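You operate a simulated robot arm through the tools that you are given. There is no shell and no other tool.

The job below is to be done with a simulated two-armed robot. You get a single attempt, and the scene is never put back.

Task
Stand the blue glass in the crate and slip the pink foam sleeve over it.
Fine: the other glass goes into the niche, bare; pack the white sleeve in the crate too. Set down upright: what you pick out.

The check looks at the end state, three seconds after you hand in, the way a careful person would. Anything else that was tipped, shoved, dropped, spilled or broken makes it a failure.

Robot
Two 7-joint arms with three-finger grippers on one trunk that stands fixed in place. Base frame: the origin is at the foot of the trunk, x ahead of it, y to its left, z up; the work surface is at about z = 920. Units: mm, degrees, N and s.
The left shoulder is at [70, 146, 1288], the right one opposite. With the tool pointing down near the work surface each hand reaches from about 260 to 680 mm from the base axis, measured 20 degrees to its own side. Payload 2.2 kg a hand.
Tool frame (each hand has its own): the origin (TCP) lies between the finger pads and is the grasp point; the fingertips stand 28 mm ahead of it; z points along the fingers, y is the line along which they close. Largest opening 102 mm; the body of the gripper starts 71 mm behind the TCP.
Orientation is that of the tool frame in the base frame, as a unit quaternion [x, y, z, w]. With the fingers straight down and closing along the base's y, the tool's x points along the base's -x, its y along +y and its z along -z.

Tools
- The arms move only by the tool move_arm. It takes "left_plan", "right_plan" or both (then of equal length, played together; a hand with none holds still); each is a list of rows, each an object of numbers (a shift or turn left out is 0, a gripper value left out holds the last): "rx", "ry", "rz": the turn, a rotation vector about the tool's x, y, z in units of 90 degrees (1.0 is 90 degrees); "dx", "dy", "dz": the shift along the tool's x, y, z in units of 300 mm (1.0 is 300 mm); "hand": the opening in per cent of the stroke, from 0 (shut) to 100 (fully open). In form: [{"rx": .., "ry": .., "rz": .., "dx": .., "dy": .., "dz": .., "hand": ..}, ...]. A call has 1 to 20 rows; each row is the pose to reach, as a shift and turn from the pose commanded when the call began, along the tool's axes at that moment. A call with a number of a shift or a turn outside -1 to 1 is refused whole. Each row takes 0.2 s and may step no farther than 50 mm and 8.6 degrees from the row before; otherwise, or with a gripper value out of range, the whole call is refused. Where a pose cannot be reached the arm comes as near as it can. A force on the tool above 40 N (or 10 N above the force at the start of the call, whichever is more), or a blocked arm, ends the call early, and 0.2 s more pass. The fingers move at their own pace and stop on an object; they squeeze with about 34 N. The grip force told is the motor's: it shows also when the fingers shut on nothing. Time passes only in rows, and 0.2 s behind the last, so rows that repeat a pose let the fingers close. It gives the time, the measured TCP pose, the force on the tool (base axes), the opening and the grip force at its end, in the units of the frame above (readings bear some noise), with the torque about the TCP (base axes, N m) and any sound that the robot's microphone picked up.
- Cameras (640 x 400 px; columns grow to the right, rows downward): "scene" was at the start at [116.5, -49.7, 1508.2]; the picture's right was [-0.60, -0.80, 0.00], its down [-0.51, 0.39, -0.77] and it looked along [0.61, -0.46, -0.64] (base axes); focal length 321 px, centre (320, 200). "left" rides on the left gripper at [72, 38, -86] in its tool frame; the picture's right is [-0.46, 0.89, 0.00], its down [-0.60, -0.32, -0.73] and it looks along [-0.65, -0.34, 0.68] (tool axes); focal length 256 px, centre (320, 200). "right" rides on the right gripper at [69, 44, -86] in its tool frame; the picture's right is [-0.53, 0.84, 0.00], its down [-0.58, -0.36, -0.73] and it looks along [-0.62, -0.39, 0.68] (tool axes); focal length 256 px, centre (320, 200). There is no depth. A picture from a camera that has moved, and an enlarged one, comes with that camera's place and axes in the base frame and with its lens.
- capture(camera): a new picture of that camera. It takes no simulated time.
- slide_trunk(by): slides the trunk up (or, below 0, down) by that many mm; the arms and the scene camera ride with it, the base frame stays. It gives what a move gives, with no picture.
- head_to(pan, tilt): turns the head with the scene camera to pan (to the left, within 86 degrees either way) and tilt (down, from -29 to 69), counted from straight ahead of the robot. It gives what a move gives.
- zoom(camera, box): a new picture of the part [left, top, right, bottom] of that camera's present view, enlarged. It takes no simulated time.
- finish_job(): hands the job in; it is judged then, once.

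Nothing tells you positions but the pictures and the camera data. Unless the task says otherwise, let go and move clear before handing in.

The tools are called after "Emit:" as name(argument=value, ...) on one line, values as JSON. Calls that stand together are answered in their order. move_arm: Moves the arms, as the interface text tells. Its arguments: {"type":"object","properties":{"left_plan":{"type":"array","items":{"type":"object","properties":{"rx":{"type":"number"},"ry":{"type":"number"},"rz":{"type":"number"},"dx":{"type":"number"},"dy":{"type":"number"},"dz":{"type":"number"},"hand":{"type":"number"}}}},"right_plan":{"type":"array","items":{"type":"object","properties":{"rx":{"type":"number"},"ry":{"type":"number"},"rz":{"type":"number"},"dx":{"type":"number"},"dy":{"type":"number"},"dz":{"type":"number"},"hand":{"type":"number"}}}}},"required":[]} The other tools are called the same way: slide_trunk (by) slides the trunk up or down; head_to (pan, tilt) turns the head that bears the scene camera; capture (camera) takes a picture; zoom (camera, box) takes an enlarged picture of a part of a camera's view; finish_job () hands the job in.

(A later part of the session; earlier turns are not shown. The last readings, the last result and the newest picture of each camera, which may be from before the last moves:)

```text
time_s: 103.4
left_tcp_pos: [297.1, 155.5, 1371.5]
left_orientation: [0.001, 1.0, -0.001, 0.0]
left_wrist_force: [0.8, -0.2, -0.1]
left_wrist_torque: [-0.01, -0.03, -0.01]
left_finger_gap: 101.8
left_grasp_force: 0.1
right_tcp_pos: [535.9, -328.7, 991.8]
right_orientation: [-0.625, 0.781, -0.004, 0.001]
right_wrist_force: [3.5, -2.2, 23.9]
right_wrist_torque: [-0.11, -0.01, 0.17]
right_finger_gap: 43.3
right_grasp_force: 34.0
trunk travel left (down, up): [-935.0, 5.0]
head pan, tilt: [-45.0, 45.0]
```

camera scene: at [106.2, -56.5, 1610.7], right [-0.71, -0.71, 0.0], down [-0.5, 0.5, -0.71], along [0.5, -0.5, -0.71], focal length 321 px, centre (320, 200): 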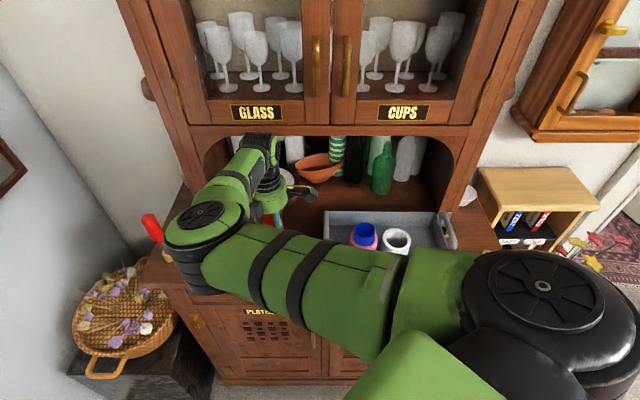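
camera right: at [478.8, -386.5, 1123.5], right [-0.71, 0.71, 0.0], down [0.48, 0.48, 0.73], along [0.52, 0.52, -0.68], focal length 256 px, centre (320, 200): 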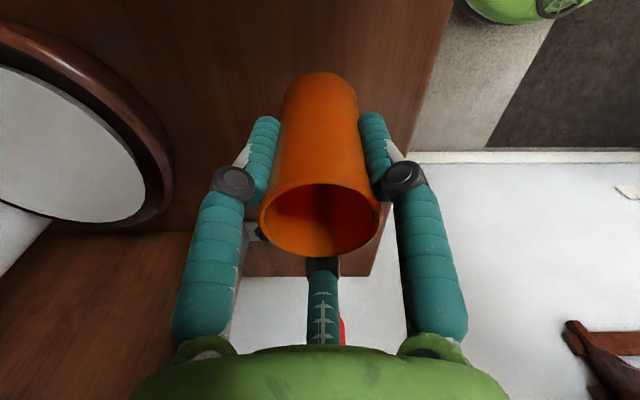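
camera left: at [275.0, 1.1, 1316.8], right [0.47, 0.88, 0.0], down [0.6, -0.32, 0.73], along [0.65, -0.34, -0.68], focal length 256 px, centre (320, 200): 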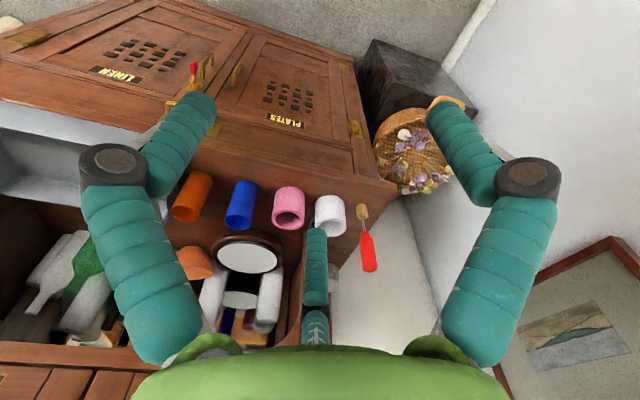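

Contact with the counter. I relieve the push and then open.

Emit:
move_arm(right_plan=[{"dz": -0.006, "hand": 0}, {"dz": -0.012, "hand": 0}, {"dz": -0.012, "hand": 0}])

Emit:
move_arm(right_plan=[{"hand": 55}, {"hand": 75}, {"hand": 90}, {"hand": 90}])

Emit:
capture(camera="right")

```text
time_s: 104.2
left_tcp_pos: [298.4, 153.9, 1371.0]
left_orientation: [0.001, 1.0, -0.002, 0.0]
left_wrist_force: [-0.7, -0.7, 0.5]
left_wrist_torque: [-0.04, -0.02, 0.02]
left_finger_gap: 102.1
left_grasp_force: 0.1
right_tcp_pos: [536.0, -328.7, 991.4]
right_orientation: [-0.624, 0.781, -0.001, -0.001]
right_wrist_force: [4.1, -2.1, 12.4]
right_wrist_torque: [-0.33, -0.48, 0.03]
right_finger_gap: 43.3
right_grasp_force: 33.7
trunk travel left (down, up): [-935.0, 5.0]
head pan, tilt: [-45.0, 45.0]
```

```text
time_s: 105.2
left_tcp_pos: [298.0, 152.7, 1370.8]
left_orientation: [0.001, 1.0, 0.0, -0.001]
left_wrist_force: [0.2, 0.1, 0.1]
left_wrist_torque: [0.0, 0.01, -0.02]
left_finger_gap: 102.0
left_grasp_force: 0.0
right_tcp_pos: [537.7, -329.3, 990.2]
right_orientation: [-0.625, 0.781, 0.0, -0.002]
right_wrist_force: [0.3, 0.3, -0.1]
right_wrist_torque: [-0.01, -0.01, 0.0]
right_finger_gap: 91.6
right_grasp_force: 0.1
trunk travel left (down, up): [-935.0, 5.0]
head pan, tilt: [-45.0, 45.0]
```

```text
taken
camera right: at [478.7, -386.8, 1077.0], right [-0.71, 0.71, 0.0], down [0.48, 0.48, 0.73], along [0.52, 0.52, -0.68], focal length 256 px, centre (320, 200)
```

right: 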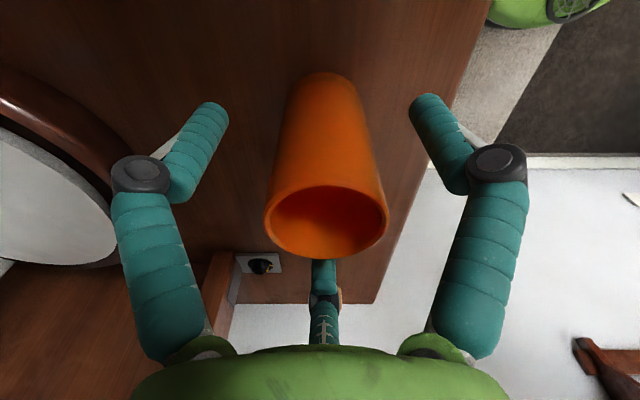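

The orange glass stands freely at about [537,-329]. Now I retreat up and toward the front, turning the hand 90° for the niche approach.

Emit:
move_arm(right_plan=[{"dz": -0.06, "hand": 90}, {"dz": -0.16, "hand": 90}, {"dz": -0.28, "hand": 90}, {"dx": -0.02, "dy": 0.03, "dz": -0.4, "rz": 0.06, "hand": 90}, {"dx": -0.03, "dy": 0.05, "dz": -0.4, "rz": 0.15, "hand": 90}, {"dx": -0.05, "dy": 0.08, "dz": -0.4, "rz": 0.24, "hand": 90}, {"dx": -0.06, "dy": 0.1, "dz": -0.4, "rz": 0.33, "hand": 90}, {"dx": -0.07, "dy": 0.12, "dz": -0.4, "rz": 0.42, "hand": 90}, {"dx": -0.09, "dy": 0.14, "dz": -0.4, "rz": 0.51, "hand": 90}, {"dx": -0.1, "dy": 0.16, "dz": -0.4, "rz": 0.6, "hand": 90}, {"dx": -0.11, "dy": 0.18, "dz": -0.4, "rz": 0.69, "hand": 90}, {"dx": -0.121, "dy": 0.193, "dz": -0.4, "rz": 0.78, "hand": 90}, {"dx": -0.121, "dy": 0.193, "dz": -0.4, "rz": 0.87, "hand": 90}, {"dx": -0.121, "dy": 0.193, "dz": -0.4, "rz": 0.96, "hand": 90}, {"dx": -0.121, "dy": 0.193, "dz": -0.4, "rz": 0.997, "hand": 90}, {"dx": -0.121, "dy": 0.193, "dz": -0.4, "rz": 0.997, "hand": 90}])

Emit:
capture(camera="right")

Emit:
capture(camera="scene")

```text
time_s: 108.6
left_tcp_pos: [299.3, 153.0, 1371.0]
left_orientation: [0.001, 1.0, -0.001, -0.001]
left_wrist_force: [0.4, 0.3, 0.6]
left_wrist_torque: [0.02, 0.01, 0.0]
left_finger_gap: 102.1
left_grasp_force: 0.0
right_tcp_pos: [490.7, -296.3, 1115.3]
right_orientation: [0.12, 0.993, -0.009, 0.005]
right_wrist_force: [0.0, -0.3, -0.7]
right_wrist_torque: [-0.01, -0.01, -0.02]
right_finger_gap: 91.9
right_grasp_force: 0.0
trunk travel left (down, up): [-935.0, 5.0]
head pan, tilt: [-45.0, 45.0]
```

```text
taken
camera right: at [432.9, -236.2, 1199.6], right [0.72, 0.69, -0.01], down [0.47, -0.48, 0.74], along [0.51, -0.54, -0.67], focal length 256 px, centre (320, 200)
```

right: 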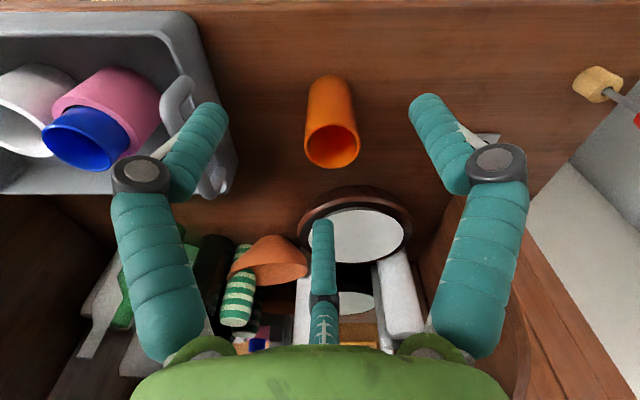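

```text
taken
camera scene: at [106.0, -56.0, 1610.7], right [-0.71, -0.71, 0.0], down [-0.5, 0.5, -0.71], along [0.5, -0.5, -0.71], focal length 321 px, centre (320, 200)
```

scene: 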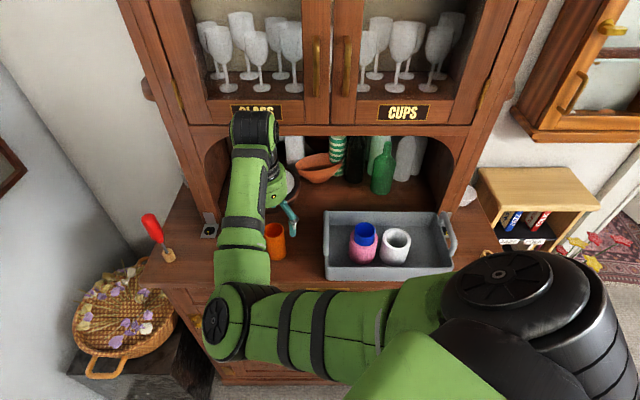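

The arm has reconfigured with its elbow lower, out in front of the counter and clear. The pose reading is slightly off the command, so I let it settle and recheck.

Emit:
move_arm(right_plan=[{"hand": 90}, {"hand": 90}])

Emit:
head_to(pan=-35, tilt=55)

Emit:
capture(camera="scene")

```text
time_s: 109.2
left_tcp_pos: [298.8, 152.7, 1370.5]
left_orientation: [0.001, 1.0, -0.001, -0.001]
left_wrist_force: [-0.4, 0.1, 1.7]
left_wrist_torque: [0.01, 0.01, -0.01]
left_finger_gap: 101.9
left_grasp_force: 0.1
right_tcp_pos: [489.0, -296.5, 1113.2]
right_orientation: [0.119, 0.993, -0.011, 0.004]
right_wrist_force: [0.8, 0.5, 0.2]
right_wrist_torque: [-0.02, 0.01, 0.01]
right_finger_gap: 91.7
right_grasp_force: 0.1
trunk travel left (down, up): [-935.0, 5.0]
head pan, tilt: [-45.0, 45.0]
```

```text
time_s: 109.9
left_tcp_pos: [298.8, 152.9, 1371.0]
left_orientation: [0.001, 1.0, 0.0, -0.001]
left_wrist_force: [-0.3, 0.0, 0.7]
left_wrist_torque: [0.0, 0.02, 0.02]
left_finger_gap: 101.9
left_grasp_force: 0.1
right_tcp_pos: [488.7, -296.9, 1113.2]
right_orientation: [0.118, 0.993, -0.01, 0.003]
right_wrist_force: [-0.7, 0.6, 0.2]
right_wrist_torque: [0.01, -0.02, 0.0]
right_finger_gap: 91.9
right_grasp_force: 0.2
trunk travel left (down, up): [-935.0, 5.0]
head pan, tilt: [-35.0, 55.0]
```

```text
taken
camera scene: at [107.6, -39.9, 1597.4], right [-0.57, -0.82, 0.0], down [-0.67, 0.47, -0.57], along [0.47, -0.33, -0.82], focal length 321 px, centre (320, 200)
```

scene: 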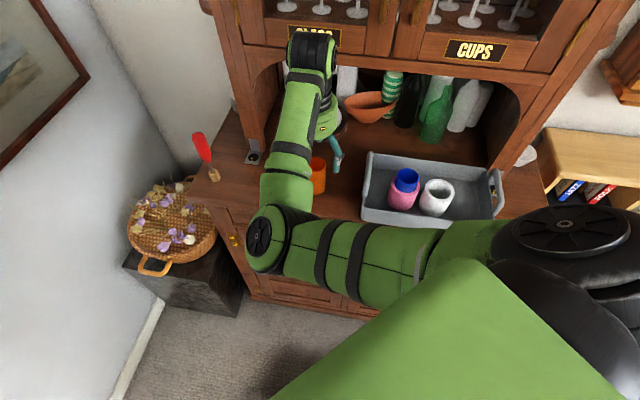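

The elbow is low but well in front of the counter, so it's free. Next I tilt the hand 39° so that it points into the niche direction, still well above the glass.

Emit:
move_arm(right_plan=[{"rx": 0.045, "ry": -0.074, "hand": 85}, {"rx": 0.09, "ry": -0.148, "hand": 80}, {"rx": 0.135, "ry": -0.222, "hand": 80}, {"rx": 0.18, "ry": -0.296, "hand": 80}, {"rx": 0.2258, "ry": -0.3698, "hand": 80}, {"rx": 0.2258, "ry": -0.3698, "hand": 80}])

Emit:
capture(camera="right")

Emit:
capture(camera="scene")

```text
time_s: 110.9
left_tcp_pos: [298.3, 152.0, 1372.0]
left_orientation: [0.001, 1.0, 0.0, -0.001]
left_wrist_force: [-0.4, 0.6, 0.1]
left_wrist_torque: [0.02, 0.02, -0.03]
left_finger_gap: 102.0
left_grasp_force: 0.1
right_tcp_pos: [492.2, -350.6, 1142.8]
right_orientation: [0.131, 0.94, -0.223, 0.22]
right_wrist_force: [0.7, -0.1, -0.9]
right_wrist_torque: [0.0, -0.03, -0.04]
right_finger_gap: 81.5
right_grasp_force: 0.0
trunk travel left (down, up): [-935.0, 5.0]
head pan, tilt: [-35.0, 55.0]
stopped in row 4 (right hand): the arm was blocked; the commanded pose is now the measured one
```

```text
taken
camera right: at [415.6, -261.4, 1164.7], right [0.76, 0.65, -0.05], down [0.12, -0.05, 0.99], along [0.64, -0.76, -0.11], focal length 256 px, centre (320, 200)
```

right: 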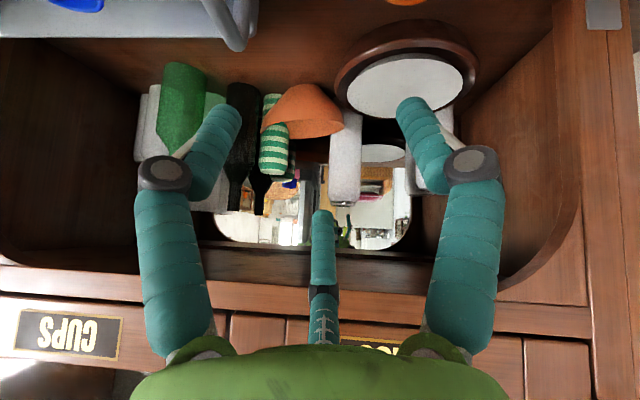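

```text
taken
camera scene: at [106.6, -40.2, 1597.4], right [-0.57, -0.82, 0.0], down [-0.67, 0.47, -0.57], along [0.47, -0.33, -0.82], focal length 321 px, centre (320, 200)
```

scene: 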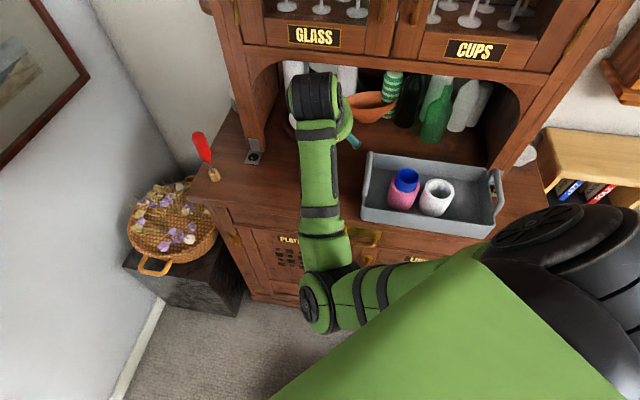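

The arm was blocked because tilting brought the wrist too close to its shoulder (elbow fully bent); the hand touched nothing. I move the hand outward over the glass, where there's room, and finish the orientation there, still about 55 mm above the rim.

Emit:
move_arm(right_plan=[{"dx": -0.028, "dy": 0.037, "dz": 0.045, "hand": 80}, {"dx": -0.056, "dy": 0.074, "dz": 0.09, "rx": -0.012, "ry": -0.032, "rz": -0.01, "hand": 80}, {"dx": -0.084, "dy": 0.111, "dz": 0.136, "rx": -0.0246, "ry": -0.0638, "rz": -0.0198, "hand": 80}, {"dx": -0.084, "dy": 0.111, "dz": 0.136, "rx": -0.0246, "ry": -0.0638, "rz": -0.0198, "hand": 80}])

Emit:
capture(camera="right")

Emit:
capture(camera="scene")

```text
time_s: 112.1
left_tcp_pos: [299.0, 153.5, 1372.1]
left_orientation: [0.0, 1.0, 0.001, -0.001]
left_wrist_force: [0.3, 0.3, 0.1]
left_wrist_torque: [0.0, 0.03, -0.03]
left_finger_gap: 101.9
left_grasp_force: 0.2
right_tcp_pos: [531.7, -401.8, 1128.3]
right_orientation: [0.114, 0.917, -0.273, 0.266]
right_wrist_force: [0.0, 0.0, -1.1]
right_wrist_torque: [-0.02, -0.05, 0.03]
right_finger_gap: 81.5
right_grasp_force: 0.2
trunk travel left (down, up): [-935.0, 5.0]
head pan, tilt: [-35.0, 55.0]
stopped in row 4 (right hand): the arm was blocked; the commanded pose is now the measured one
```

```text
taken
camera right: at [452.9, -313.3, 1132.7], right [0.75, 0.66, -0.08], down [0.04, 0.07, 1.0], along [0.67, -0.75, 0.03], focal length 256 px, centre (320, 200)
```

right: 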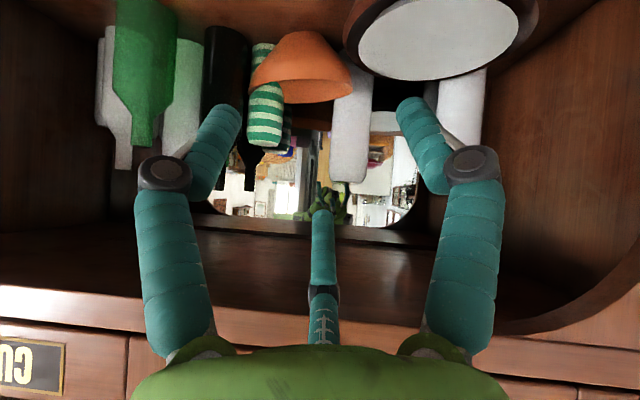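

```text
taken
camera scene: at [107.4, -40.1, 1597.3], right [-0.57, -0.82, 0.0], down [-0.67, 0.47, -0.57], along [0.47, -0.33, -0.82], focal length 321 px, centre (320, 200)
```

scene: 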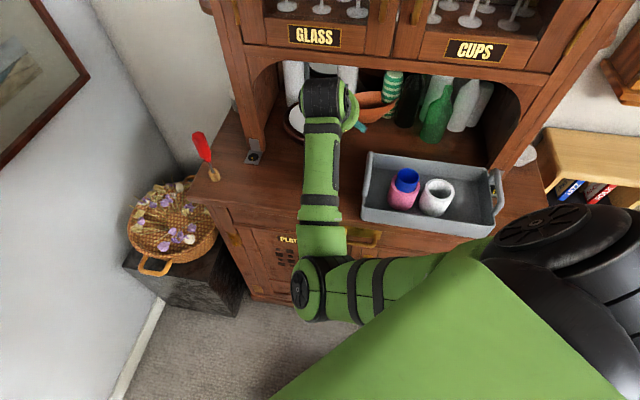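

The arm is being held back by its own body (upper arm against the chest) when the hand is tilted this far left. A spot nearer the niche and to the right (around [534,-400]) suits the tilted hand; so I'll straighten the hand, move the glass there with a vertical grasp, and regrasp tilted.

Emit:
move_arm(right_plan=[{"dx": 0.008, "dy": 0.03, "dz": -0.02, "rx": -0.053, "ry": 0.064, "rz": -0.003, "hand": 80}, {"dx": 0.016, "dy": 0.065, "dz": -0.04, "rx": -0.106, "ry": 0.128, "rz": -0.007, "hand": 80}, {"dx": 0.024, "dy": 0.095, "dz": -0.06, "rx": -0.159, "ry": 0.192, "rz": -0.01, "hand": 80}, {"dx": 0.032, "dy": 0.125, "dz": -0.08, "rx": -0.212, "ry": 0.257, "rz": -0.013, "hand": 80}, {"dx": 0.04, "dy": 0.155, "dz": -0.1, "rx": -0.265, "ry": 0.321, "rz": -0.017, "hand": 80}, {"dx": 0.0474, "dy": 0.1875, "dz": -0.1156, "rx": -0.3178, "ry": 0.385, "rz": -0.02, "hand": 80}, {"dx": 0.0474, "dy": 0.1875, "dz": -0.1156, "rx": -0.3178, "ry": 0.385, "rz": -0.02, "hand": 80}])

Emit:
capture(camera="right")

Emit:
capture(camera="scene")

```text
time_s: 113.7
left_tcp_pos: [298.4, 153.2, 1370.3]
left_orientation: [0.001, 1.0, 0.0, -0.001]
left_wrist_force: [0.3, 0.1, -0.1]
left_wrist_torque: [-0.01, -0.01, 0.04]
left_finger_gap: 102.2
left_grasp_force: 0.1
right_tcp_pos: [526.2, -333.6, 1119.7]
right_orientation: [0.106, 0.994, 0.003, -0.003]
right_wrist_force: [-0.1, 0.1, 0.1]
right_wrist_torque: [-0.02, 0.01, -0.01]
right_finger_gap: 81.6
right_grasp_force: 0.0
trunk travel left (down, up): [-935.0, 5.0]
head pan, tilt: [-35.0, 55.0]
```

```text
taken
camera right: at [467.9, -276.5, 1206.3], right [0.7, 0.71, 0.0], down [0.49, -0.48, 0.73], along [0.52, -0.51, -0.69], focal length 256 px, centre (320, 200)
```

right: 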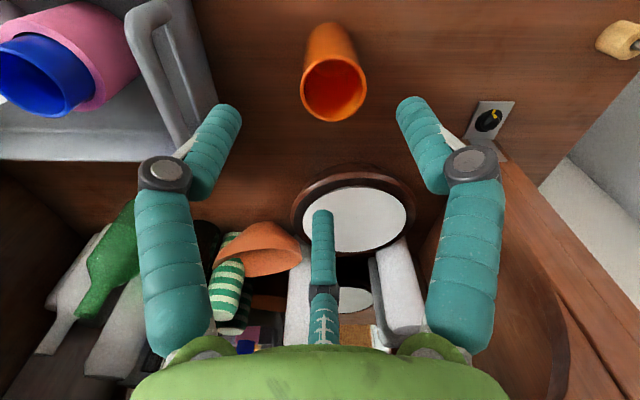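

```text
taken
camera scene: at [107.4, -39.5, 1597.3], right [-0.57, -0.82, 0.0], down [-0.67, 0.47, -0.57], along [0.47, -0.33, -0.82], focal length 321 px, centre (320, 200)
```

scene: 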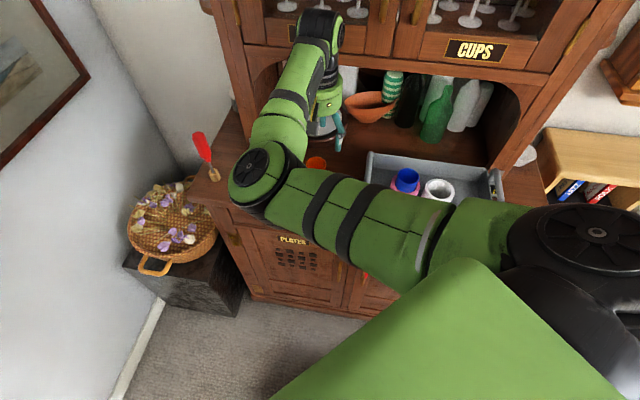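

The hand is vertical again near the glass, with a healthier elbow position. I measure the glass and then grasp it here.

Emit:
zoom(camera="right", box=[250, 20, 410, 120])

Emit:
zoom(camera="right", box=[250, 35, 410, 135])

```text
4.00 times, centred on (330, 70) of right
camera zoom: at [467.9, -276.5, 1206.3], right [0.7, 0.71, 0.0], down [0.49, -0.48, 0.73], along [0.52, -0.51, -0.69], focal length 1024 px, centre (280, 720)
```

zoom: 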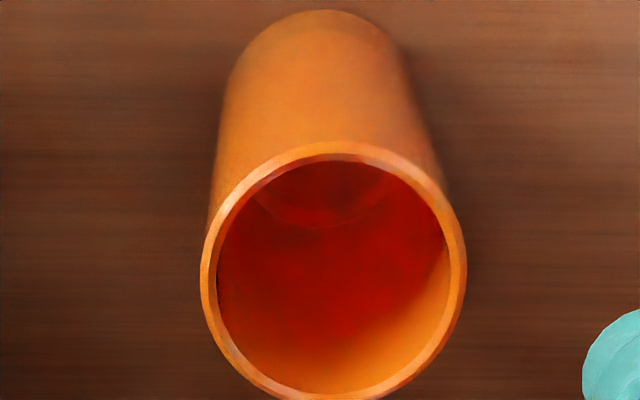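

```text
4.00 times, centred on (330, 85) of right
camera zoom: at [467.9, -276.5, 1206.3], right [0.7, 0.71, 0.0], down [0.49, -0.48, 0.73], along [0.52, -0.51, -0.69], focal length 1024 px, centre (280, 660)
```

zoom: 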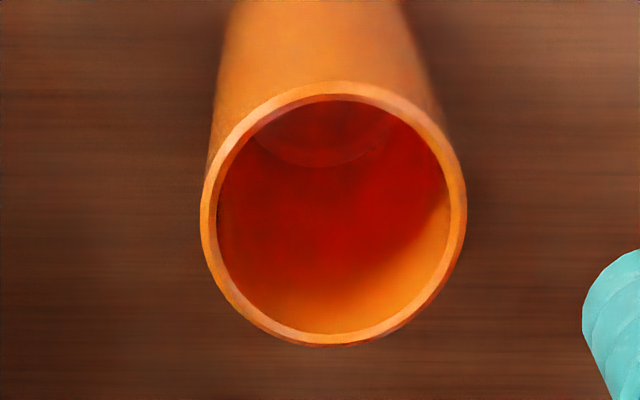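

I shift 10 mm to centre over the glass and descend around it to z≈990.

Emit:
move_arm(right_plan=[{"dx": -0.0265, "dy": 0.0241, "dz": 0.05, "hand": 85}, {"dx": -0.0265, "dy": 0.0241, "dz": 0.17, "hand": 85}, {"dx": -0.0265, "dy": 0.0241, "dz": 0.25, "hand": 85}, {"dx": -0.0265, "dy": 0.0241, "dz": 0.25, "hand": 85}])

Emit:
capture(camera="right")

```text
time_s: 114.7
left_tcp_pos: [299.5, 152.8, 1370.3]
left_orientation: [0.0, 1.0, 0.0, -0.001]
left_wrist_force: [0.8, -0.3, -0.3]
left_wrist_torque: [0.03, 0.0, 0.0]
left_finger_gap: 102.2
left_grasp_force: 0.0
right_tcp_pos: [534.1, -327.3, 1040.6]
right_orientation: [0.106, 0.994, 0.002, -0.002]
right_wrist_force: [0.2, 0.0, 1.0]
right_wrist_torque: [0.0, -0.02, -0.01]
right_finger_gap: 86.5
right_grasp_force: 0.0
trunk travel left (down, up): [-935.0, 5.0]
head pan, tilt: [-35.0, 55.0]
```

```text
taken
camera right: at [477.0, -270.8, 1128.2], right [0.7, 0.71, 0.0], down [0.49, -0.48, 0.73], along [0.52, -0.51, -0.69], focal length 256 px, centre (320, 200)
```

right: 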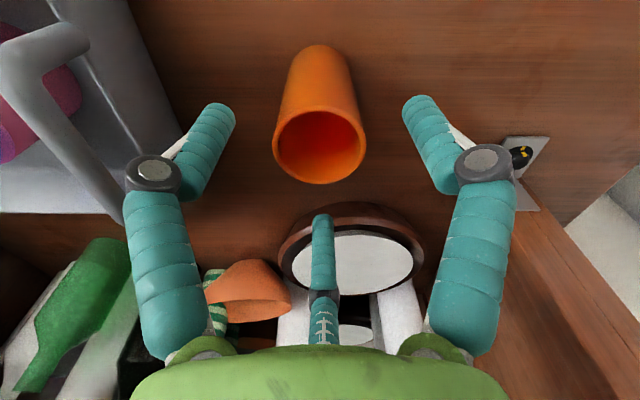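

Centred. I descend the remaining 50 mm and close.

Emit:
move_arm(right_plan=[{"dz": 0.06, "hand": 85}, {"dz": 0.12, "hand": 85}, {"dz": 0.165, "hand": 85}, {"dz": 0.165, "hand": 60}, {"dz": 0.165, "hand": 30}, {"dz": 0.165, "hand": 0}, {"dz": 0.165, "hand": 0}, {"dz": 0.165, "hand": 0}])

Emit:
capture(camera="right")

```text
time_s: 116.5
left_tcp_pos: [298.4, 154.0, 1370.7]
left_orientation: [0.001, 1.0, 0.0, -0.001]
left_wrist_force: [0.0, -0.9, 0.3]
left_wrist_torque: [-0.01, 0.02, -0.01]
left_finger_gap: 102.0
left_grasp_force: 0.0
right_tcp_pos: [534.9, -328.4, 996.5]
right_orientation: [0.106, 0.994, 0.002, -0.001]
right_wrist_force: [1.2, 0.1, 2.7]
right_wrist_torque: [-0.05, 0.0, -0.01]
right_finger_gap: 44.6
right_grasp_force: 34.1
trunk travel left (down, up): [-935.0, 5.0]
head pan, tilt: [-35.0, 55.0]
```

```text
taken
camera right: at [477.0, -270.9, 1083.8], right [0.7, 0.71, 0.0], down [0.49, -0.48, 0.73], along [0.52, -0.51, -0.69], focal length 256 px, centre (320, 200)
```

right: 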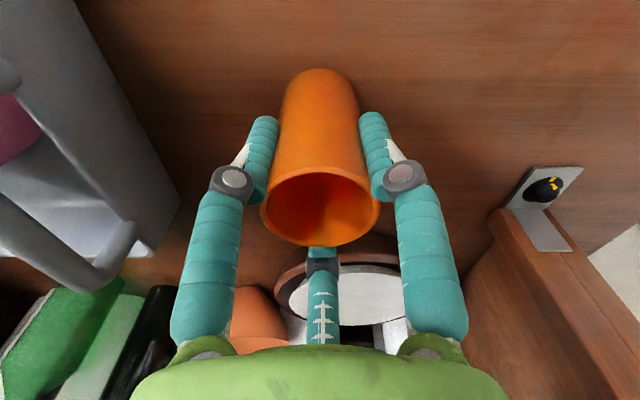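

Gripped. I lift it 27 mm, carry it to about [516,-382] (near the niche, clear of the handle) and lower it again.

Emit:
move_arm(right_plan=[{"dz": -0.03, "hand": 0}, {"dz": -0.09, "hand": 0}, {"dx": 0.006, "dy": -0.05, "dz": -0.09, "hand": 0}, {"dx": 0.012, "dy": -0.11, "dz": -0.09, "hand": 0}, {"dx": 0.02, "dy": -0.16, "dz": -0.09, "hand": 0}, {"dx": 0.0233, "dy": -0.187, "dz": -0.09, "hand": 0}, {"dx": 0.0233, "dy": -0.187, "dz": -0.05, "hand": 0}, {"dx": 0.0233, "dy": -0.187, "dz": -0.02, "hand": 0}, {"dx": 0.0233, "dy": -0.187, "dz": -0.02, "hand": 0}])

Emit:
capture(camera="right")

Emit:
capture(camera="scene")

```text
time_s: 118.5
left_tcp_pos: [299.0, 151.9, 1371.1]
left_orientation: [0.001, 1.0, 0.001, 0.0]
left_wrist_force: [-0.2, -0.2, 0.3]
left_wrist_torque: [0.0, 0.01, 0.02]
left_finger_gap: 102.0
left_grasp_force: 0.0
right_tcp_pos: [516.2, -380.1, 1000.6]
right_orientation: [0.106, 0.994, 0.002, -0.003]
right_wrist_force: [-0.6, 0.3, -1.4]
right_wrist_torque: [-0.01, 0.0, -0.01]
right_finger_gap: 44.0
right_grasp_force: 34.3
trunk travel left (down, up): [-935.0, 5.0]
head pan, tilt: [-35.0, 55.0]
```

```text
taken
camera right: at [457.8, -323.2, 1086.9], right [0.7, 0.71, 0.0], down [0.49, -0.48, 0.73], along [0.52, -0.51, -0.69], focal length 256 px, centre (320, 200)
```

right: 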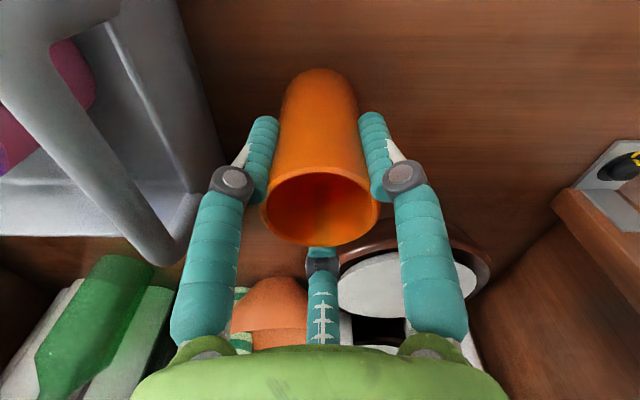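

```text
taken
camera scene: at [107.6, -39.9, 1597.3], right [-0.57, -0.82, 0.0], down [-0.67, 0.47, -0.57], along [0.47, -0.33, -0.82], focal length 321 px, centre (320, 200)
```

scene: 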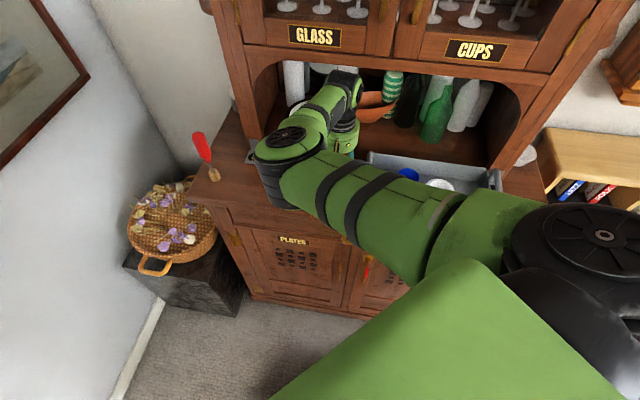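

The elbow is back up in a comfortable configuration. I lower the last few millimetres to contact and release.

Emit:
move_arm(right_plan=[{"dz": 0.005, "hand": 0}, {"dz": 0.01, "hand": 0}, {"dz": 0.01, "hand": 0}])

Emit:
move_arm(right_plan=[{"dz": 0.003, "hand": 0}, {"dz": 0.006, "hand": 0}, {"dz": 0.006, "hand": 0}])

```text
time_s: 119.3
left_tcp_pos: [299.7, 153.3, 1370.6]
left_orientation: [0.0, 1.0, 0.0, -0.001]
left_wrist_force: [0.1, 0.1, 0.3]
left_wrist_torque: [0.01, -0.01, 0.0]
left_finger_gap: 102.0
left_grasp_force: 0.1
right_tcp_pos: [515.8, -380.7, 998.2]
right_orientation: [0.106, 0.994, 0.002, -0.003]
right_wrist_force: [0.6, -0.7, -1.9]
right_wrist_torque: [-0.02, 0.01, -0.03]
right_finger_gap: 44.0
right_grasp_force: 34.7
trunk travel left (down, up): [-935.0, 5.0]
head pan, tilt: [-35.0, 55.0]
```

```text
time_s: 120.1
left_tcp_pos: [298.8, 153.1, 1371.3]
left_orientation: [0.002, 1.0, -0.001, 0.0]
left_wrist_force: [0.3, 0.5, 0.3]
left_wrist_torque: [0.02, -0.02, 0.0]
left_finger_gap: 102.1
left_grasp_force: 0.0
right_tcp_pos: [515.3, -379.8, 997.3]
right_orientation: [0.106, 0.994, 0.002, -0.001]
right_wrist_force: [0.5, 0.7, 4.7]
right_wrist_torque: [-0.01, 0.11, -0.02]
right_finger_gap: 43.9
right_grasp_force: 33.5
trunk travel left (down, up): [-935.0, 5.0]
head pan, tilt: [-35.0, 55.0]
```

Light contact (5 N). I open to 72%.

Emit:
move_arm(right_plan=[{"hand": 55}, {"hand": 72}, {"hand": 72}])

Emit:
capture(camera="right")

```text
time_s: 120.9
left_tcp_pos: [300.4, 152.7, 1371.1]
left_orientation: [0.001, 1.0, 0.0, -0.001]
left_wrist_force: [-0.6, 0.5, -0.3]
left_wrist_torque: [-0.02, 0.01, 0.03]
left_finger_gap: 102.0
left_grasp_force: 0.1
right_tcp_pos: [515.3, -381.6, 996.0]
right_orientation: [0.106, 0.994, 0.002, -0.002]
right_wrist_force: [0.5, 0.7, 0.2]
right_wrist_torque: [-0.01, -0.05, -0.01]
right_finger_gap: 73.6
right_grasp_force: 0.0
trunk travel left (down, up): [-935.0, 5.0]
head pan, tilt: [-35.0, 55.0]
```

```text
taken
camera right: at [457.0, -323.5, 1083.0], right [0.7, 0.71, 0.0], down [0.49, -0.48, 0.73], along [0.52, -0.51, -0.69], focal length 256 px, centre (320, 200)
```

right: 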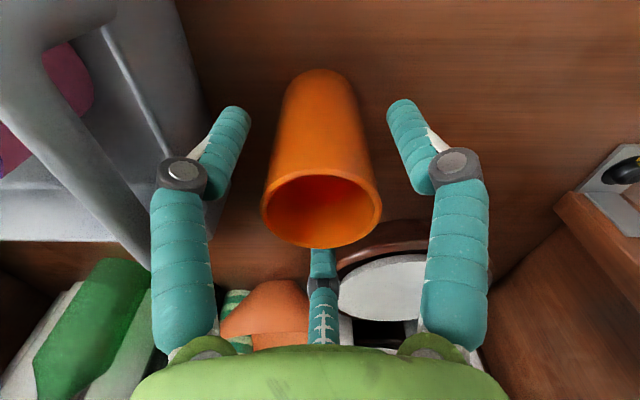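

The glass stands at about [515,-381]. With the fingers open around it, I can tilt the hand in place (the side fingers stay lateral, the back finger swings up and away). I do this in two stages and watch.

Emit:
move_arm(right_plan=[{"rx": 0.0445, "ry": -0.0691, "dz": -0.006, "hand": 72}, {"rx": 0.089, "ry": -0.1382, "dz": -0.013, "hand": 72}, {"rx": 0.089, "ry": -0.1382, "dz": -0.013, "hand": 72}])

Emit:
capture(camera="right")

Emit:
capture(camera="scene")

```text
time_s: 121.7
left_tcp_pos: [299.2, 151.5, 1371.5]
left_orientation: [0.0, 1.0, 0.0, -0.001]
left_wrist_force: [-0.5, -0.5, -0.2]
left_wrist_torque: [0.0, 0.02, -0.02]
left_finger_gap: 102.0
left_grasp_force: 0.1
right_tcp_pos: [515.4, -379.3, 999.4]
right_orientation: [0.104, 0.986, -0.079, 0.099]
right_wrist_force: [0.7, -0.3, 0.4]
right_wrist_torque: [0.0, 0.0, -0.05]
right_finger_gap: 73.6
right_grasp_force: 0.1
trunk travel left (down, up): [-935.0, 5.0]
head pan, tilt: [-35.0, 55.0]
```

```text
taken
camera right: at [443.5, -309.3, 1062.3], right [0.7, 0.71, 0.0], down [0.34, -0.33, 0.88], along [0.63, -0.62, -0.48], focal length 256 px, centre (320, 200)
```

right: 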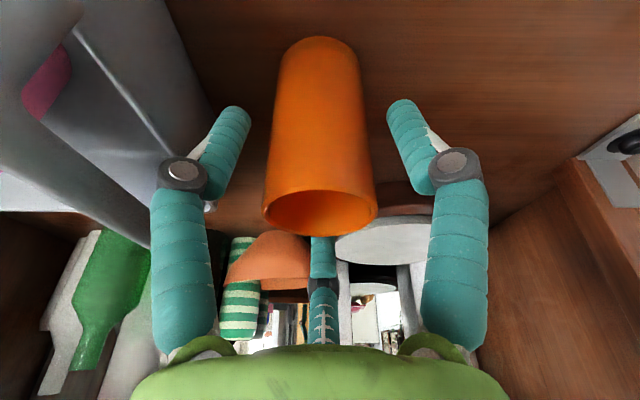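

```text
taken
camera scene: at [108.2, -40.8, 1597.2], right [-0.57, -0.82, 0.0], down [-0.67, 0.47, -0.57], along [0.47, -0.33, -0.82], focal length 321 px, centre (320, 200)
```

scene: 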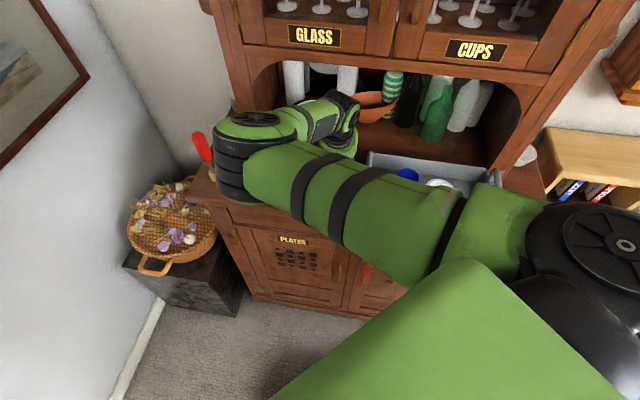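

Tracking is perfect so far. I continue the tilt to about 37° while rising a few millimetres.

Emit:
move_arm(right_plan=[{"rx": 0.0447, "ry": -0.0694, "dx": -0.0013, "dy": -0.001, "dz": -0.006, "hand": 72}, {"rx": 0.0895, "ry": -0.1389, "dx": -0.0026, "dy": -0.0018, "dz": -0.013, "hand": 72}, {"rx": 0.1342, "ry": -0.2083, "dx": -0.004, "dy": -0.0027, "dz": -0.019, "hand": 72}, {"rx": 0.1342, "ry": -0.2083, "dx": -0.004, "dy": -0.0027, "dz": -0.019, "hand": 72}])

Emit:
capture(camera="right")

Emit:
capture(camera="scene")

```text
time_s: 122.7
left_tcp_pos: [299.6, 152.1, 1371.1]
left_orientation: [0.001, 1.0, 0.0, -0.002]
left_wrist_force: [0.7, -0.5, 0.2]
left_wrist_torque: [0.0, 0.04, -0.01]
left_finger_gap: 102.0
left_grasp_force: 0.0
right_tcp_pos: [514.5, -380.4, 1006.1]
right_orientation: [0.101, 0.944, -0.198, 0.245]
right_wrist_force: [-0.2, -0.3, 0.8]
right_wrist_torque: [0.01, 0.0, -0.02]
right_finger_gap: 73.3
right_grasp_force: 0.3
trunk travel left (down, up): [-935.0, 5.0]
head pan, tilt: [-35.0, 55.0]
```

```text
taken
camera right: at [431.4, -297.7, 1026.8], right [0.7, 0.71, -0.01], down [0.08, -0.07, 0.99], along [0.71, -0.7, -0.11], focal length 256 px, centre (320, 200)
```

right: 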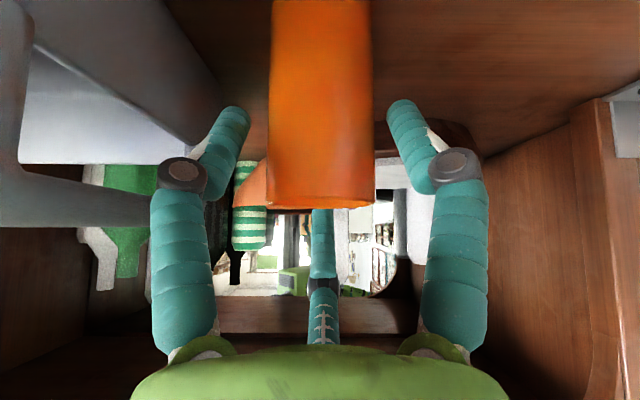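

```text
taken
camera scene: at [107.5, -39.6, 1597.3], right [-0.57, -0.82, 0.0], down [-0.67, 0.47, -0.57], along [0.47, -0.33, -0.82], focal length 321 px, centre (320, 200)
```

scene: 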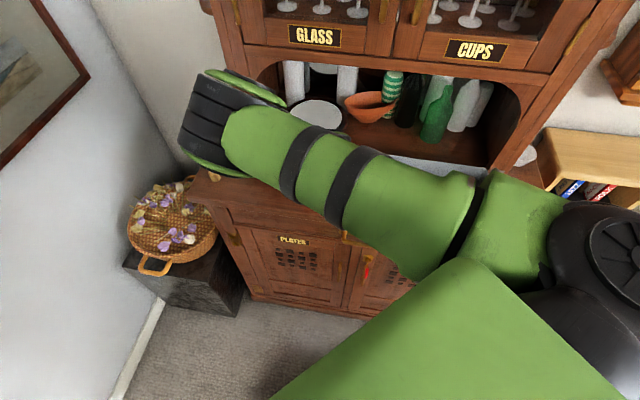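

The tilted pose is reached with the glass centred between the side fingers. I close gradually and watch that the glass stays upright.

Emit:
move_arm(right_plan=[{"hand": 62}, {"hand": 55}, {"hand": 52}])

Emit:
capture(camera="right")

```text
time_s: 123.5
left_tcp_pos: [299.1, 153.7, 1370.6]
left_orientation: [0.001, 1.0, 0.0, -0.001]
left_wrist_force: [-0.6, -0.2, 0.8]
left_wrist_torque: [0.02, 0.02, 0.02]
left_finger_gap: 102.3
left_grasp_force: 0.0
right_tcp_pos: [514.2, -379.6, 1006.1]
right_orientation: [0.101, 0.944, -0.198, 0.245]
right_wrist_force: [-1.0, -0.3, 0.5]
right_wrist_torque: [-0.01, 0.0, -0.01]
right_finger_gap: 53.8
right_grasp_force: 0.3
trunk travel left (down, up): [-935.0, 5.0]
head pan, tilt: [-35.0, 55.0]
```

```text
taken
camera right: at [431.4, -298.0, 1026.9], right [0.7, 0.71, -0.01], down [0.08, -0.07, 0.99], along [0.71, -0.7, -0.11], focal length 256 px, centre (320, 200)
```

right: 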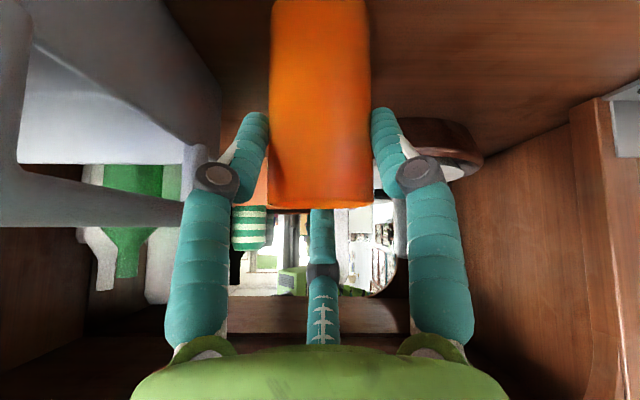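

Not yet touching. I close further.

Emit:
move_arm(right_plan=[{"hand": 49}, {"hand": 46}, {"hand": 43}])

Emit:
capture(camera="right")

```text
time_s: 124.3
left_tcp_pos: [299.4, 152.8, 1371.3]
left_orientation: [0.001, 1.0, -0.001, -0.001]
left_wrist_force: [0.7, 0.0, 0.8]
left_wrist_torque: [-0.02, -0.04, 0.0]
left_finger_gap: 102.1
left_grasp_force: 0.1
right_tcp_pos: [516.0, -380.5, 1006.3]
right_orientation: [0.101, 0.943, -0.198, 0.245]
right_wrist_force: [-1.5, -1.0, 0.8]
right_wrist_torque: [0.04, 0.04, 0.0]
right_finger_gap: 52.9
right_grasp_force: 34.4
trunk travel left (down, up): [-935.0, 5.0]
head pan, tilt: [-35.0, 55.0]
```

```text
taken
camera right: at [431.5, -297.9, 1026.9], right [0.7, 0.71, 0.0], down [0.08, -0.07, 0.99], along [0.71, -0.7, -0.11], focal length 256 px, centre (320, 200)
```

right: 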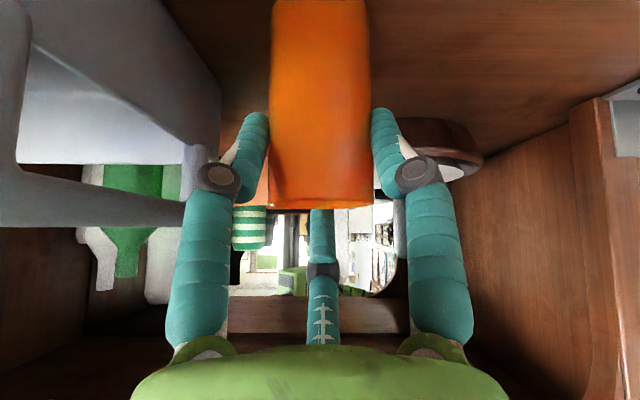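

The side fingers pinch the glass at the expected width, and it's still upright. I lift 25 mm gently and check.

Emit:
move_arm(right_plan=[{"dx": -0.005, "dy": -0.0032, "dz": -0.008, "hand": 40}, {"dx": -0.0126, "dy": -0.0081, "dz": -0.02, "hand": 40}, {"dx": -0.0252, "dy": -0.0162, "dz": -0.04, "hand": 40}, {"dx": -0.042, "dy": -0.027, "dz": -0.0667, "hand": 40}, {"dx": -0.042, "dy": -0.027, "dz": -0.0667, "hand": 40}])

Emit:
capture(camera="right")

Emit:
head_to(pan=-50, tilt=38)

Emit:
capture(camera="scene")

```text
time_s: 125.5
left_tcp_pos: [299.0, 154.0, 1371.5]
left_orientation: [0.001, 1.0, 0.0, -0.001]
left_wrist_force: [0.2, -0.6, 0.2]
left_wrist_torque: [-0.03, 0.01, -0.02]
left_finger_gap: 102.0
left_grasp_force: 0.1
right_tcp_pos: [516.3, -380.3, 1030.1]
right_orientation: [0.1, 0.944, -0.197, 0.246]
right_wrist_force: [0.5, 0.9, -1.3]
right_wrist_torque: [0.04, 0.01, 0.02]
right_finger_gap: 52.5
right_grasp_force: 34.1
trunk travel left (down, up): [-935.0, 5.0]
head pan, tilt: [-35.0, 55.0]
```

```text
taken
camera right: at [432.5, -298.1, 1051.3], right [0.7, 0.71, 0.0], down [0.08, -0.07, 0.99], along [0.71, -0.7, -0.11], focal length 256 px, centre (320, 200)
```

right: 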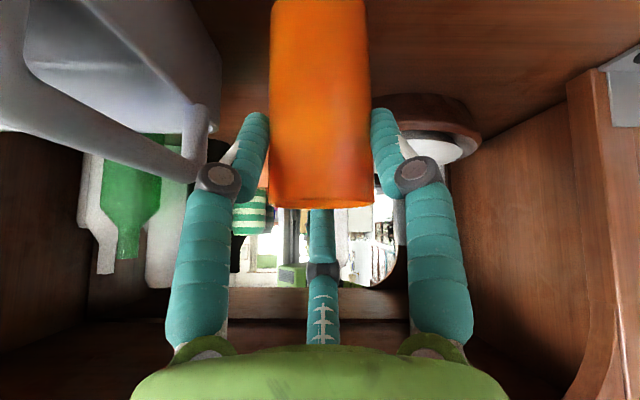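

```text
time_s: 126.3
left_tcp_pos: [300.4, 152.8, 1371.8]
left_orientation: [0.001, 1.0, -0.001, -0.001]
left_wrist_force: [0.7, 0.6, 1.2]
left_wrist_torque: [0.04, 0.0, 0.02]
left_finger_gap: 102.2
left_grasp_force: 0.0
right_tcp_pos: [516.9, -379.9, 1029.4]
right_orientation: [0.1, 0.944, -0.198, 0.245]
right_wrist_force: [0.5, 1.0, -1.1]
right_wrist_torque: [-0.04, -0.03, -0.02]
right_finger_gap: 52.8
right_grasp_force: 34.1
trunk travel left (down, up): [-935.0, 5.0]
head pan, tilt: [-50.0, 38.0]
```

```text
taken
camera scene: at [104.2, -64.7, 1620.9], right [-0.77, -0.64, 0.0], down [-0.4, 0.47, -0.79], along [0.51, -0.6, -0.62], focal length 321 px, centre (320, 200)
```

scene: 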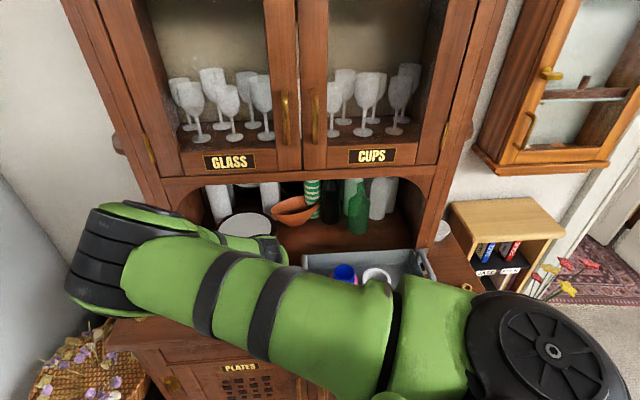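

The glass is held upright and clear. Now I carry it in toward the niche: first half of the way, then check clearances.

Emit:
move_arm(right_plan=[{"dx": -0.025, "dy": -0.034, "dz": 0.037, "hand": 40}, {"dx": -0.06, "dy": -0.079, "dz": 0.087, "hand": 40}, {"dx": -0.1, "dy": -0.132, "dz": 0.145, "hand": 40}, {"dx": -0.125, "dy": -0.165, "dz": 0.181, "hand": 40}, {"dx": -0.125, "dy": -0.165, "dz": 0.181, "hand": 40}])

Emit:
capture(camera="right")

Emit:
capture(camera="scene")

```text
time_s: 127.5
left_tcp_pos: [299.0, 153.7, 1371.9]
left_orientation: [0.001, 1.0, 0.0, -0.001]
left_wrist_force: [-0.3, -0.9, 1.3]
left_wrist_torque: [0.01, 0.02, 0.03]
left_finger_gap: 102.0
left_grasp_force: 0.1
right_tcp_pos: [557.1, -451.5, 1021.6]
right_orientation: [0.101, 0.944, -0.197, 0.245]
right_wrist_force: [-0.2, -0.5, -2.0]
right_wrist_torque: [-0.03, -0.04, 0.01]
right_finger_gap: 52.4
right_grasp_force: 34.3
trunk travel left (down, up): [-935.0, 5.0]
head pan, tilt: [-50.0, 38.0]
```

```text
taken
camera right: at [473.1, -369.0, 1042.1], right [0.7, 0.71, -0.01], down [0.08, -0.07, 0.99], along [0.71, -0.7, -0.11], focal length 256 px, centre (320, 200)
```

right: 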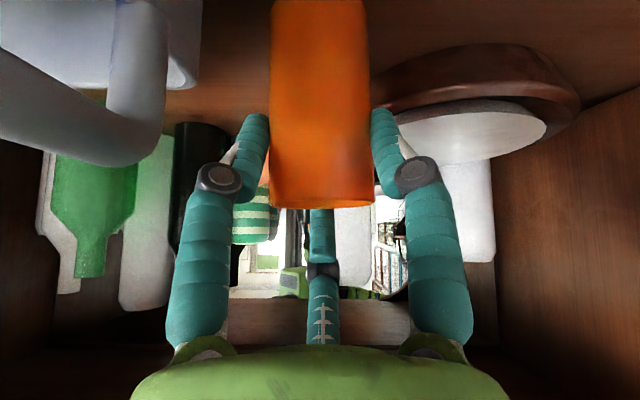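

```text
taken
camera scene: at [104.1, -64.4, 1621.0], right [-0.77, -0.64, 0.0], down [-0.4, 0.47, -0.79], along [0.51, -0.6, -0.62], focal length 321 px, centre (320, 200)
```

scene: 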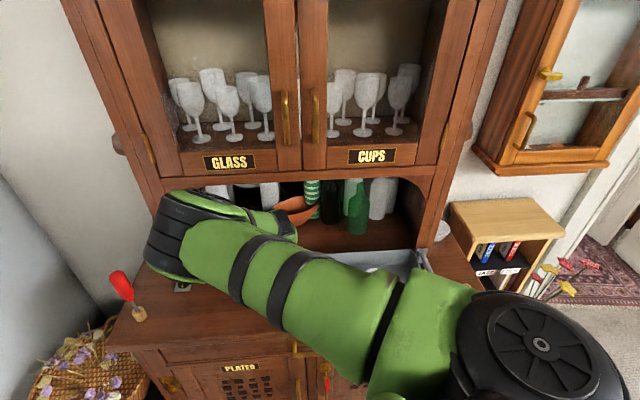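

Everything is clear. I continue the rest of the way in, to n≈765 (about 30 mm inside the niche front), keeping low.

Emit:
move_arm(right_plan=[{"dx": -0.025, "dy": -0.032, "dz": 0.039, "hand": 40}, {"dx": -0.055, "dy": -0.069, "dz": 0.084, "hand": 40}, {"dx": -0.081, "dy": -0.1023, "dz": 0.124, "hand": 40}, {"dx": -0.081, "dy": -0.1023, "dz": 0.124, "hand": 40}])

Emit:
capture(camera="right")

Emit:
capture(camera="scene")

```text
time_s: 128.5
left_tcp_pos: [298.5, 151.6, 1371.9]
left_orientation: [0.001, 1.0, 0.0, 0.0]
left_wrist_force: [0.3, 0.0, -0.8]
left_wrist_torque: [0.04, 0.01, -0.01]
left_finger_gap: 102.1
left_grasp_force: 0.0
right_tcp_pos: [584.9, -496.5, 1014.3]
right_orientation: [0.101, 0.944, -0.198, 0.246]
right_wrist_force: [0.4, -0.2, -0.5]
right_wrist_torque: [0.01, 0.01, 0.01]
right_finger_gap: 52.5
right_grasp_force: 34.3
trunk travel left (down, up): [-935.0, 5.0]
head pan, tilt: [-50.0, 38.0]
```

```text
taken
camera right: at [500.9, -414.6, 1035.0], right [0.7, 0.71, 0.0], down [0.08, -0.07, 0.99], along [0.71, -0.7, -0.11], focal length 256 px, centre (320, 200)
```

right: 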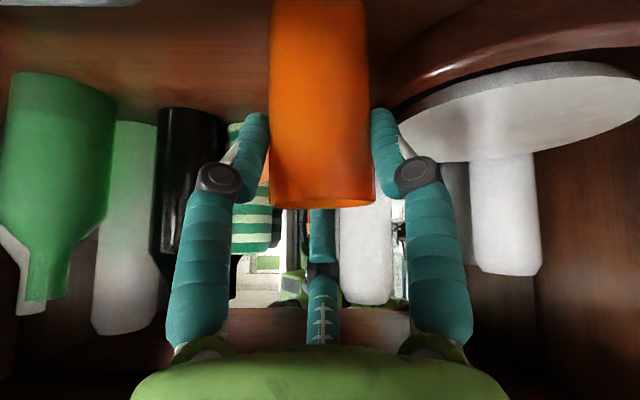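

```text
taken
camera scene: at [104.2, -64.5, 1621.0], right [-0.77, -0.64, 0.0], down [-0.4, 0.47, -0.79], along [0.51, -0.6, -0.62], focal length 321 px, centre (320, 200)
```

scene: 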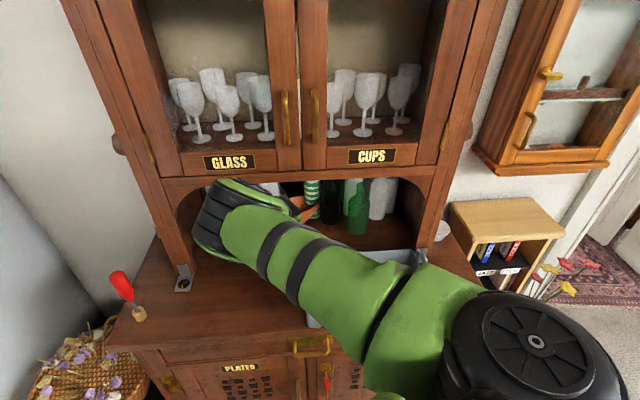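

The glass is inside the niche at n≈765, u≈-62, about 30 mm from the round tray. I lower it vertically in small steps to the niche floor.

Emit:
move_arm(right_plan=[{"dx": 0.0042, "dy": 0.0027, "dz": 0.0067, "hand": 40}, {"dx": 0.0084, "dy": 0.0054, "dz": 0.0134, "hand": 40}, {"dx": 0.0084, "dy": 0.0054, "dz": 0.0134, "hand": 40}])

Emit:
move_arm(right_plan=[{"dx": 0.0017, "dy": 0.0011, "dz": 0.0027, "hand": 40}, {"dx": 0.0034, "dy": 0.0022, "dz": 0.0053, "hand": 40}, {"dx": 0.0034, "dy": 0.0022, "dz": 0.0053, "hand": 40}])

```text
time_s: 129.3
left_tcp_pos: [300.0, 153.0, 1371.7]
left_orientation: [0.0, 1.0, 0.0, -0.002]
left_wrist_force: [-1.1, 0.3, -0.4]
left_wrist_torque: [0.01, 0.01, 0.01]
left_finger_gap: 101.8
left_grasp_force: 0.0
right_tcp_pos: [585.0, -496.3, 1008.0]
right_orientation: [0.101, 0.944, -0.198, 0.245]
right_wrist_force: [0.6, 0.1, -1.5]
right_wrist_torque: [0.04, 0.0, 0.02]
right_finger_gap: 52.3
right_grasp_force: 33.8
trunk travel left (down, up): [-935.0, 5.0]
head pan, tilt: [-50.0, 38.0]
```

```text
time_s: 130.1
left_tcp_pos: [299.6, 152.5, 1371.9]
left_orientation: [0.001, 1.0, 0.0, -0.001]
left_wrist_force: [-0.9, 0.3, -0.2]
left_wrist_torque: [0.02, 0.04, 0.02]
left_finger_gap: 101.8
left_grasp_force: 0.1
right_tcp_pos: [584.5, -496.1, 1007.8]
right_orientation: [0.1, 0.944, -0.197, 0.246]
right_wrist_force: [-0.6, 0.8, 0.9]
right_wrist_torque: [0.03, -0.03, 0.04]
right_finger_gap: 52.4
right_grasp_force: 33.6
trunk travel left (down, up): [-935.0, 5.0]
head pan, tilt: [-50.0, 38.0]
```

Emit:
move_arm(right_plan=[{"dx": 0.0013, "dy": 0.0008, "dz": 0.002, "hand": 40}, {"dx": 0.0025, "dy": 0.0016, "dz": 0.004, "hand": 40}, {"dx": 0.0025, "dy": 0.0016, "dz": 0.004, "hand": 40}])

Emit:
zoom(camera="right", box=[220, 0, 420, 125])

```text
time_s: 130.9
left_tcp_pos: [298.1, 153.7, 1371.0]
left_orientation: [0.001, 1.0, 0.0, 0.0]
left_wrist_force: [0.0, -0.1, 0.4]
left_wrist_torque: [-0.02, 0.01, 0.0]
left_finger_gap: 101.9
left_grasp_force: 0.1
right_tcp_pos: [584.1, -494.9, 1007.2]
right_orientation: [0.101, 0.943, -0.197, 0.247]
right_wrist_force: [0.0, 1.5, 4.9]
right_wrist_torque: [0.2, -0.22, 0.05]
right_finger_gap: 52.6
right_grasp_force: 34.2
trunk travel left (down, up): [-935.0, 5.0]
head pan, tilt: [-50.0, 38.0]
```

```text
3.20 times, centred on (320, 62) of right
camera zoom: at [500.6, -414.0, 1027.5], right [0.7, 0.71, 0.0], down [0.08, -0.07, 0.99], along [0.71, -0.7, -0.11], focal length 819 px, centre (320, 640)
```

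zoom: 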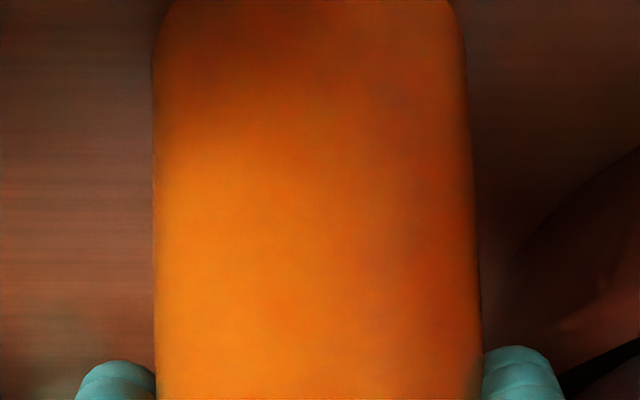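

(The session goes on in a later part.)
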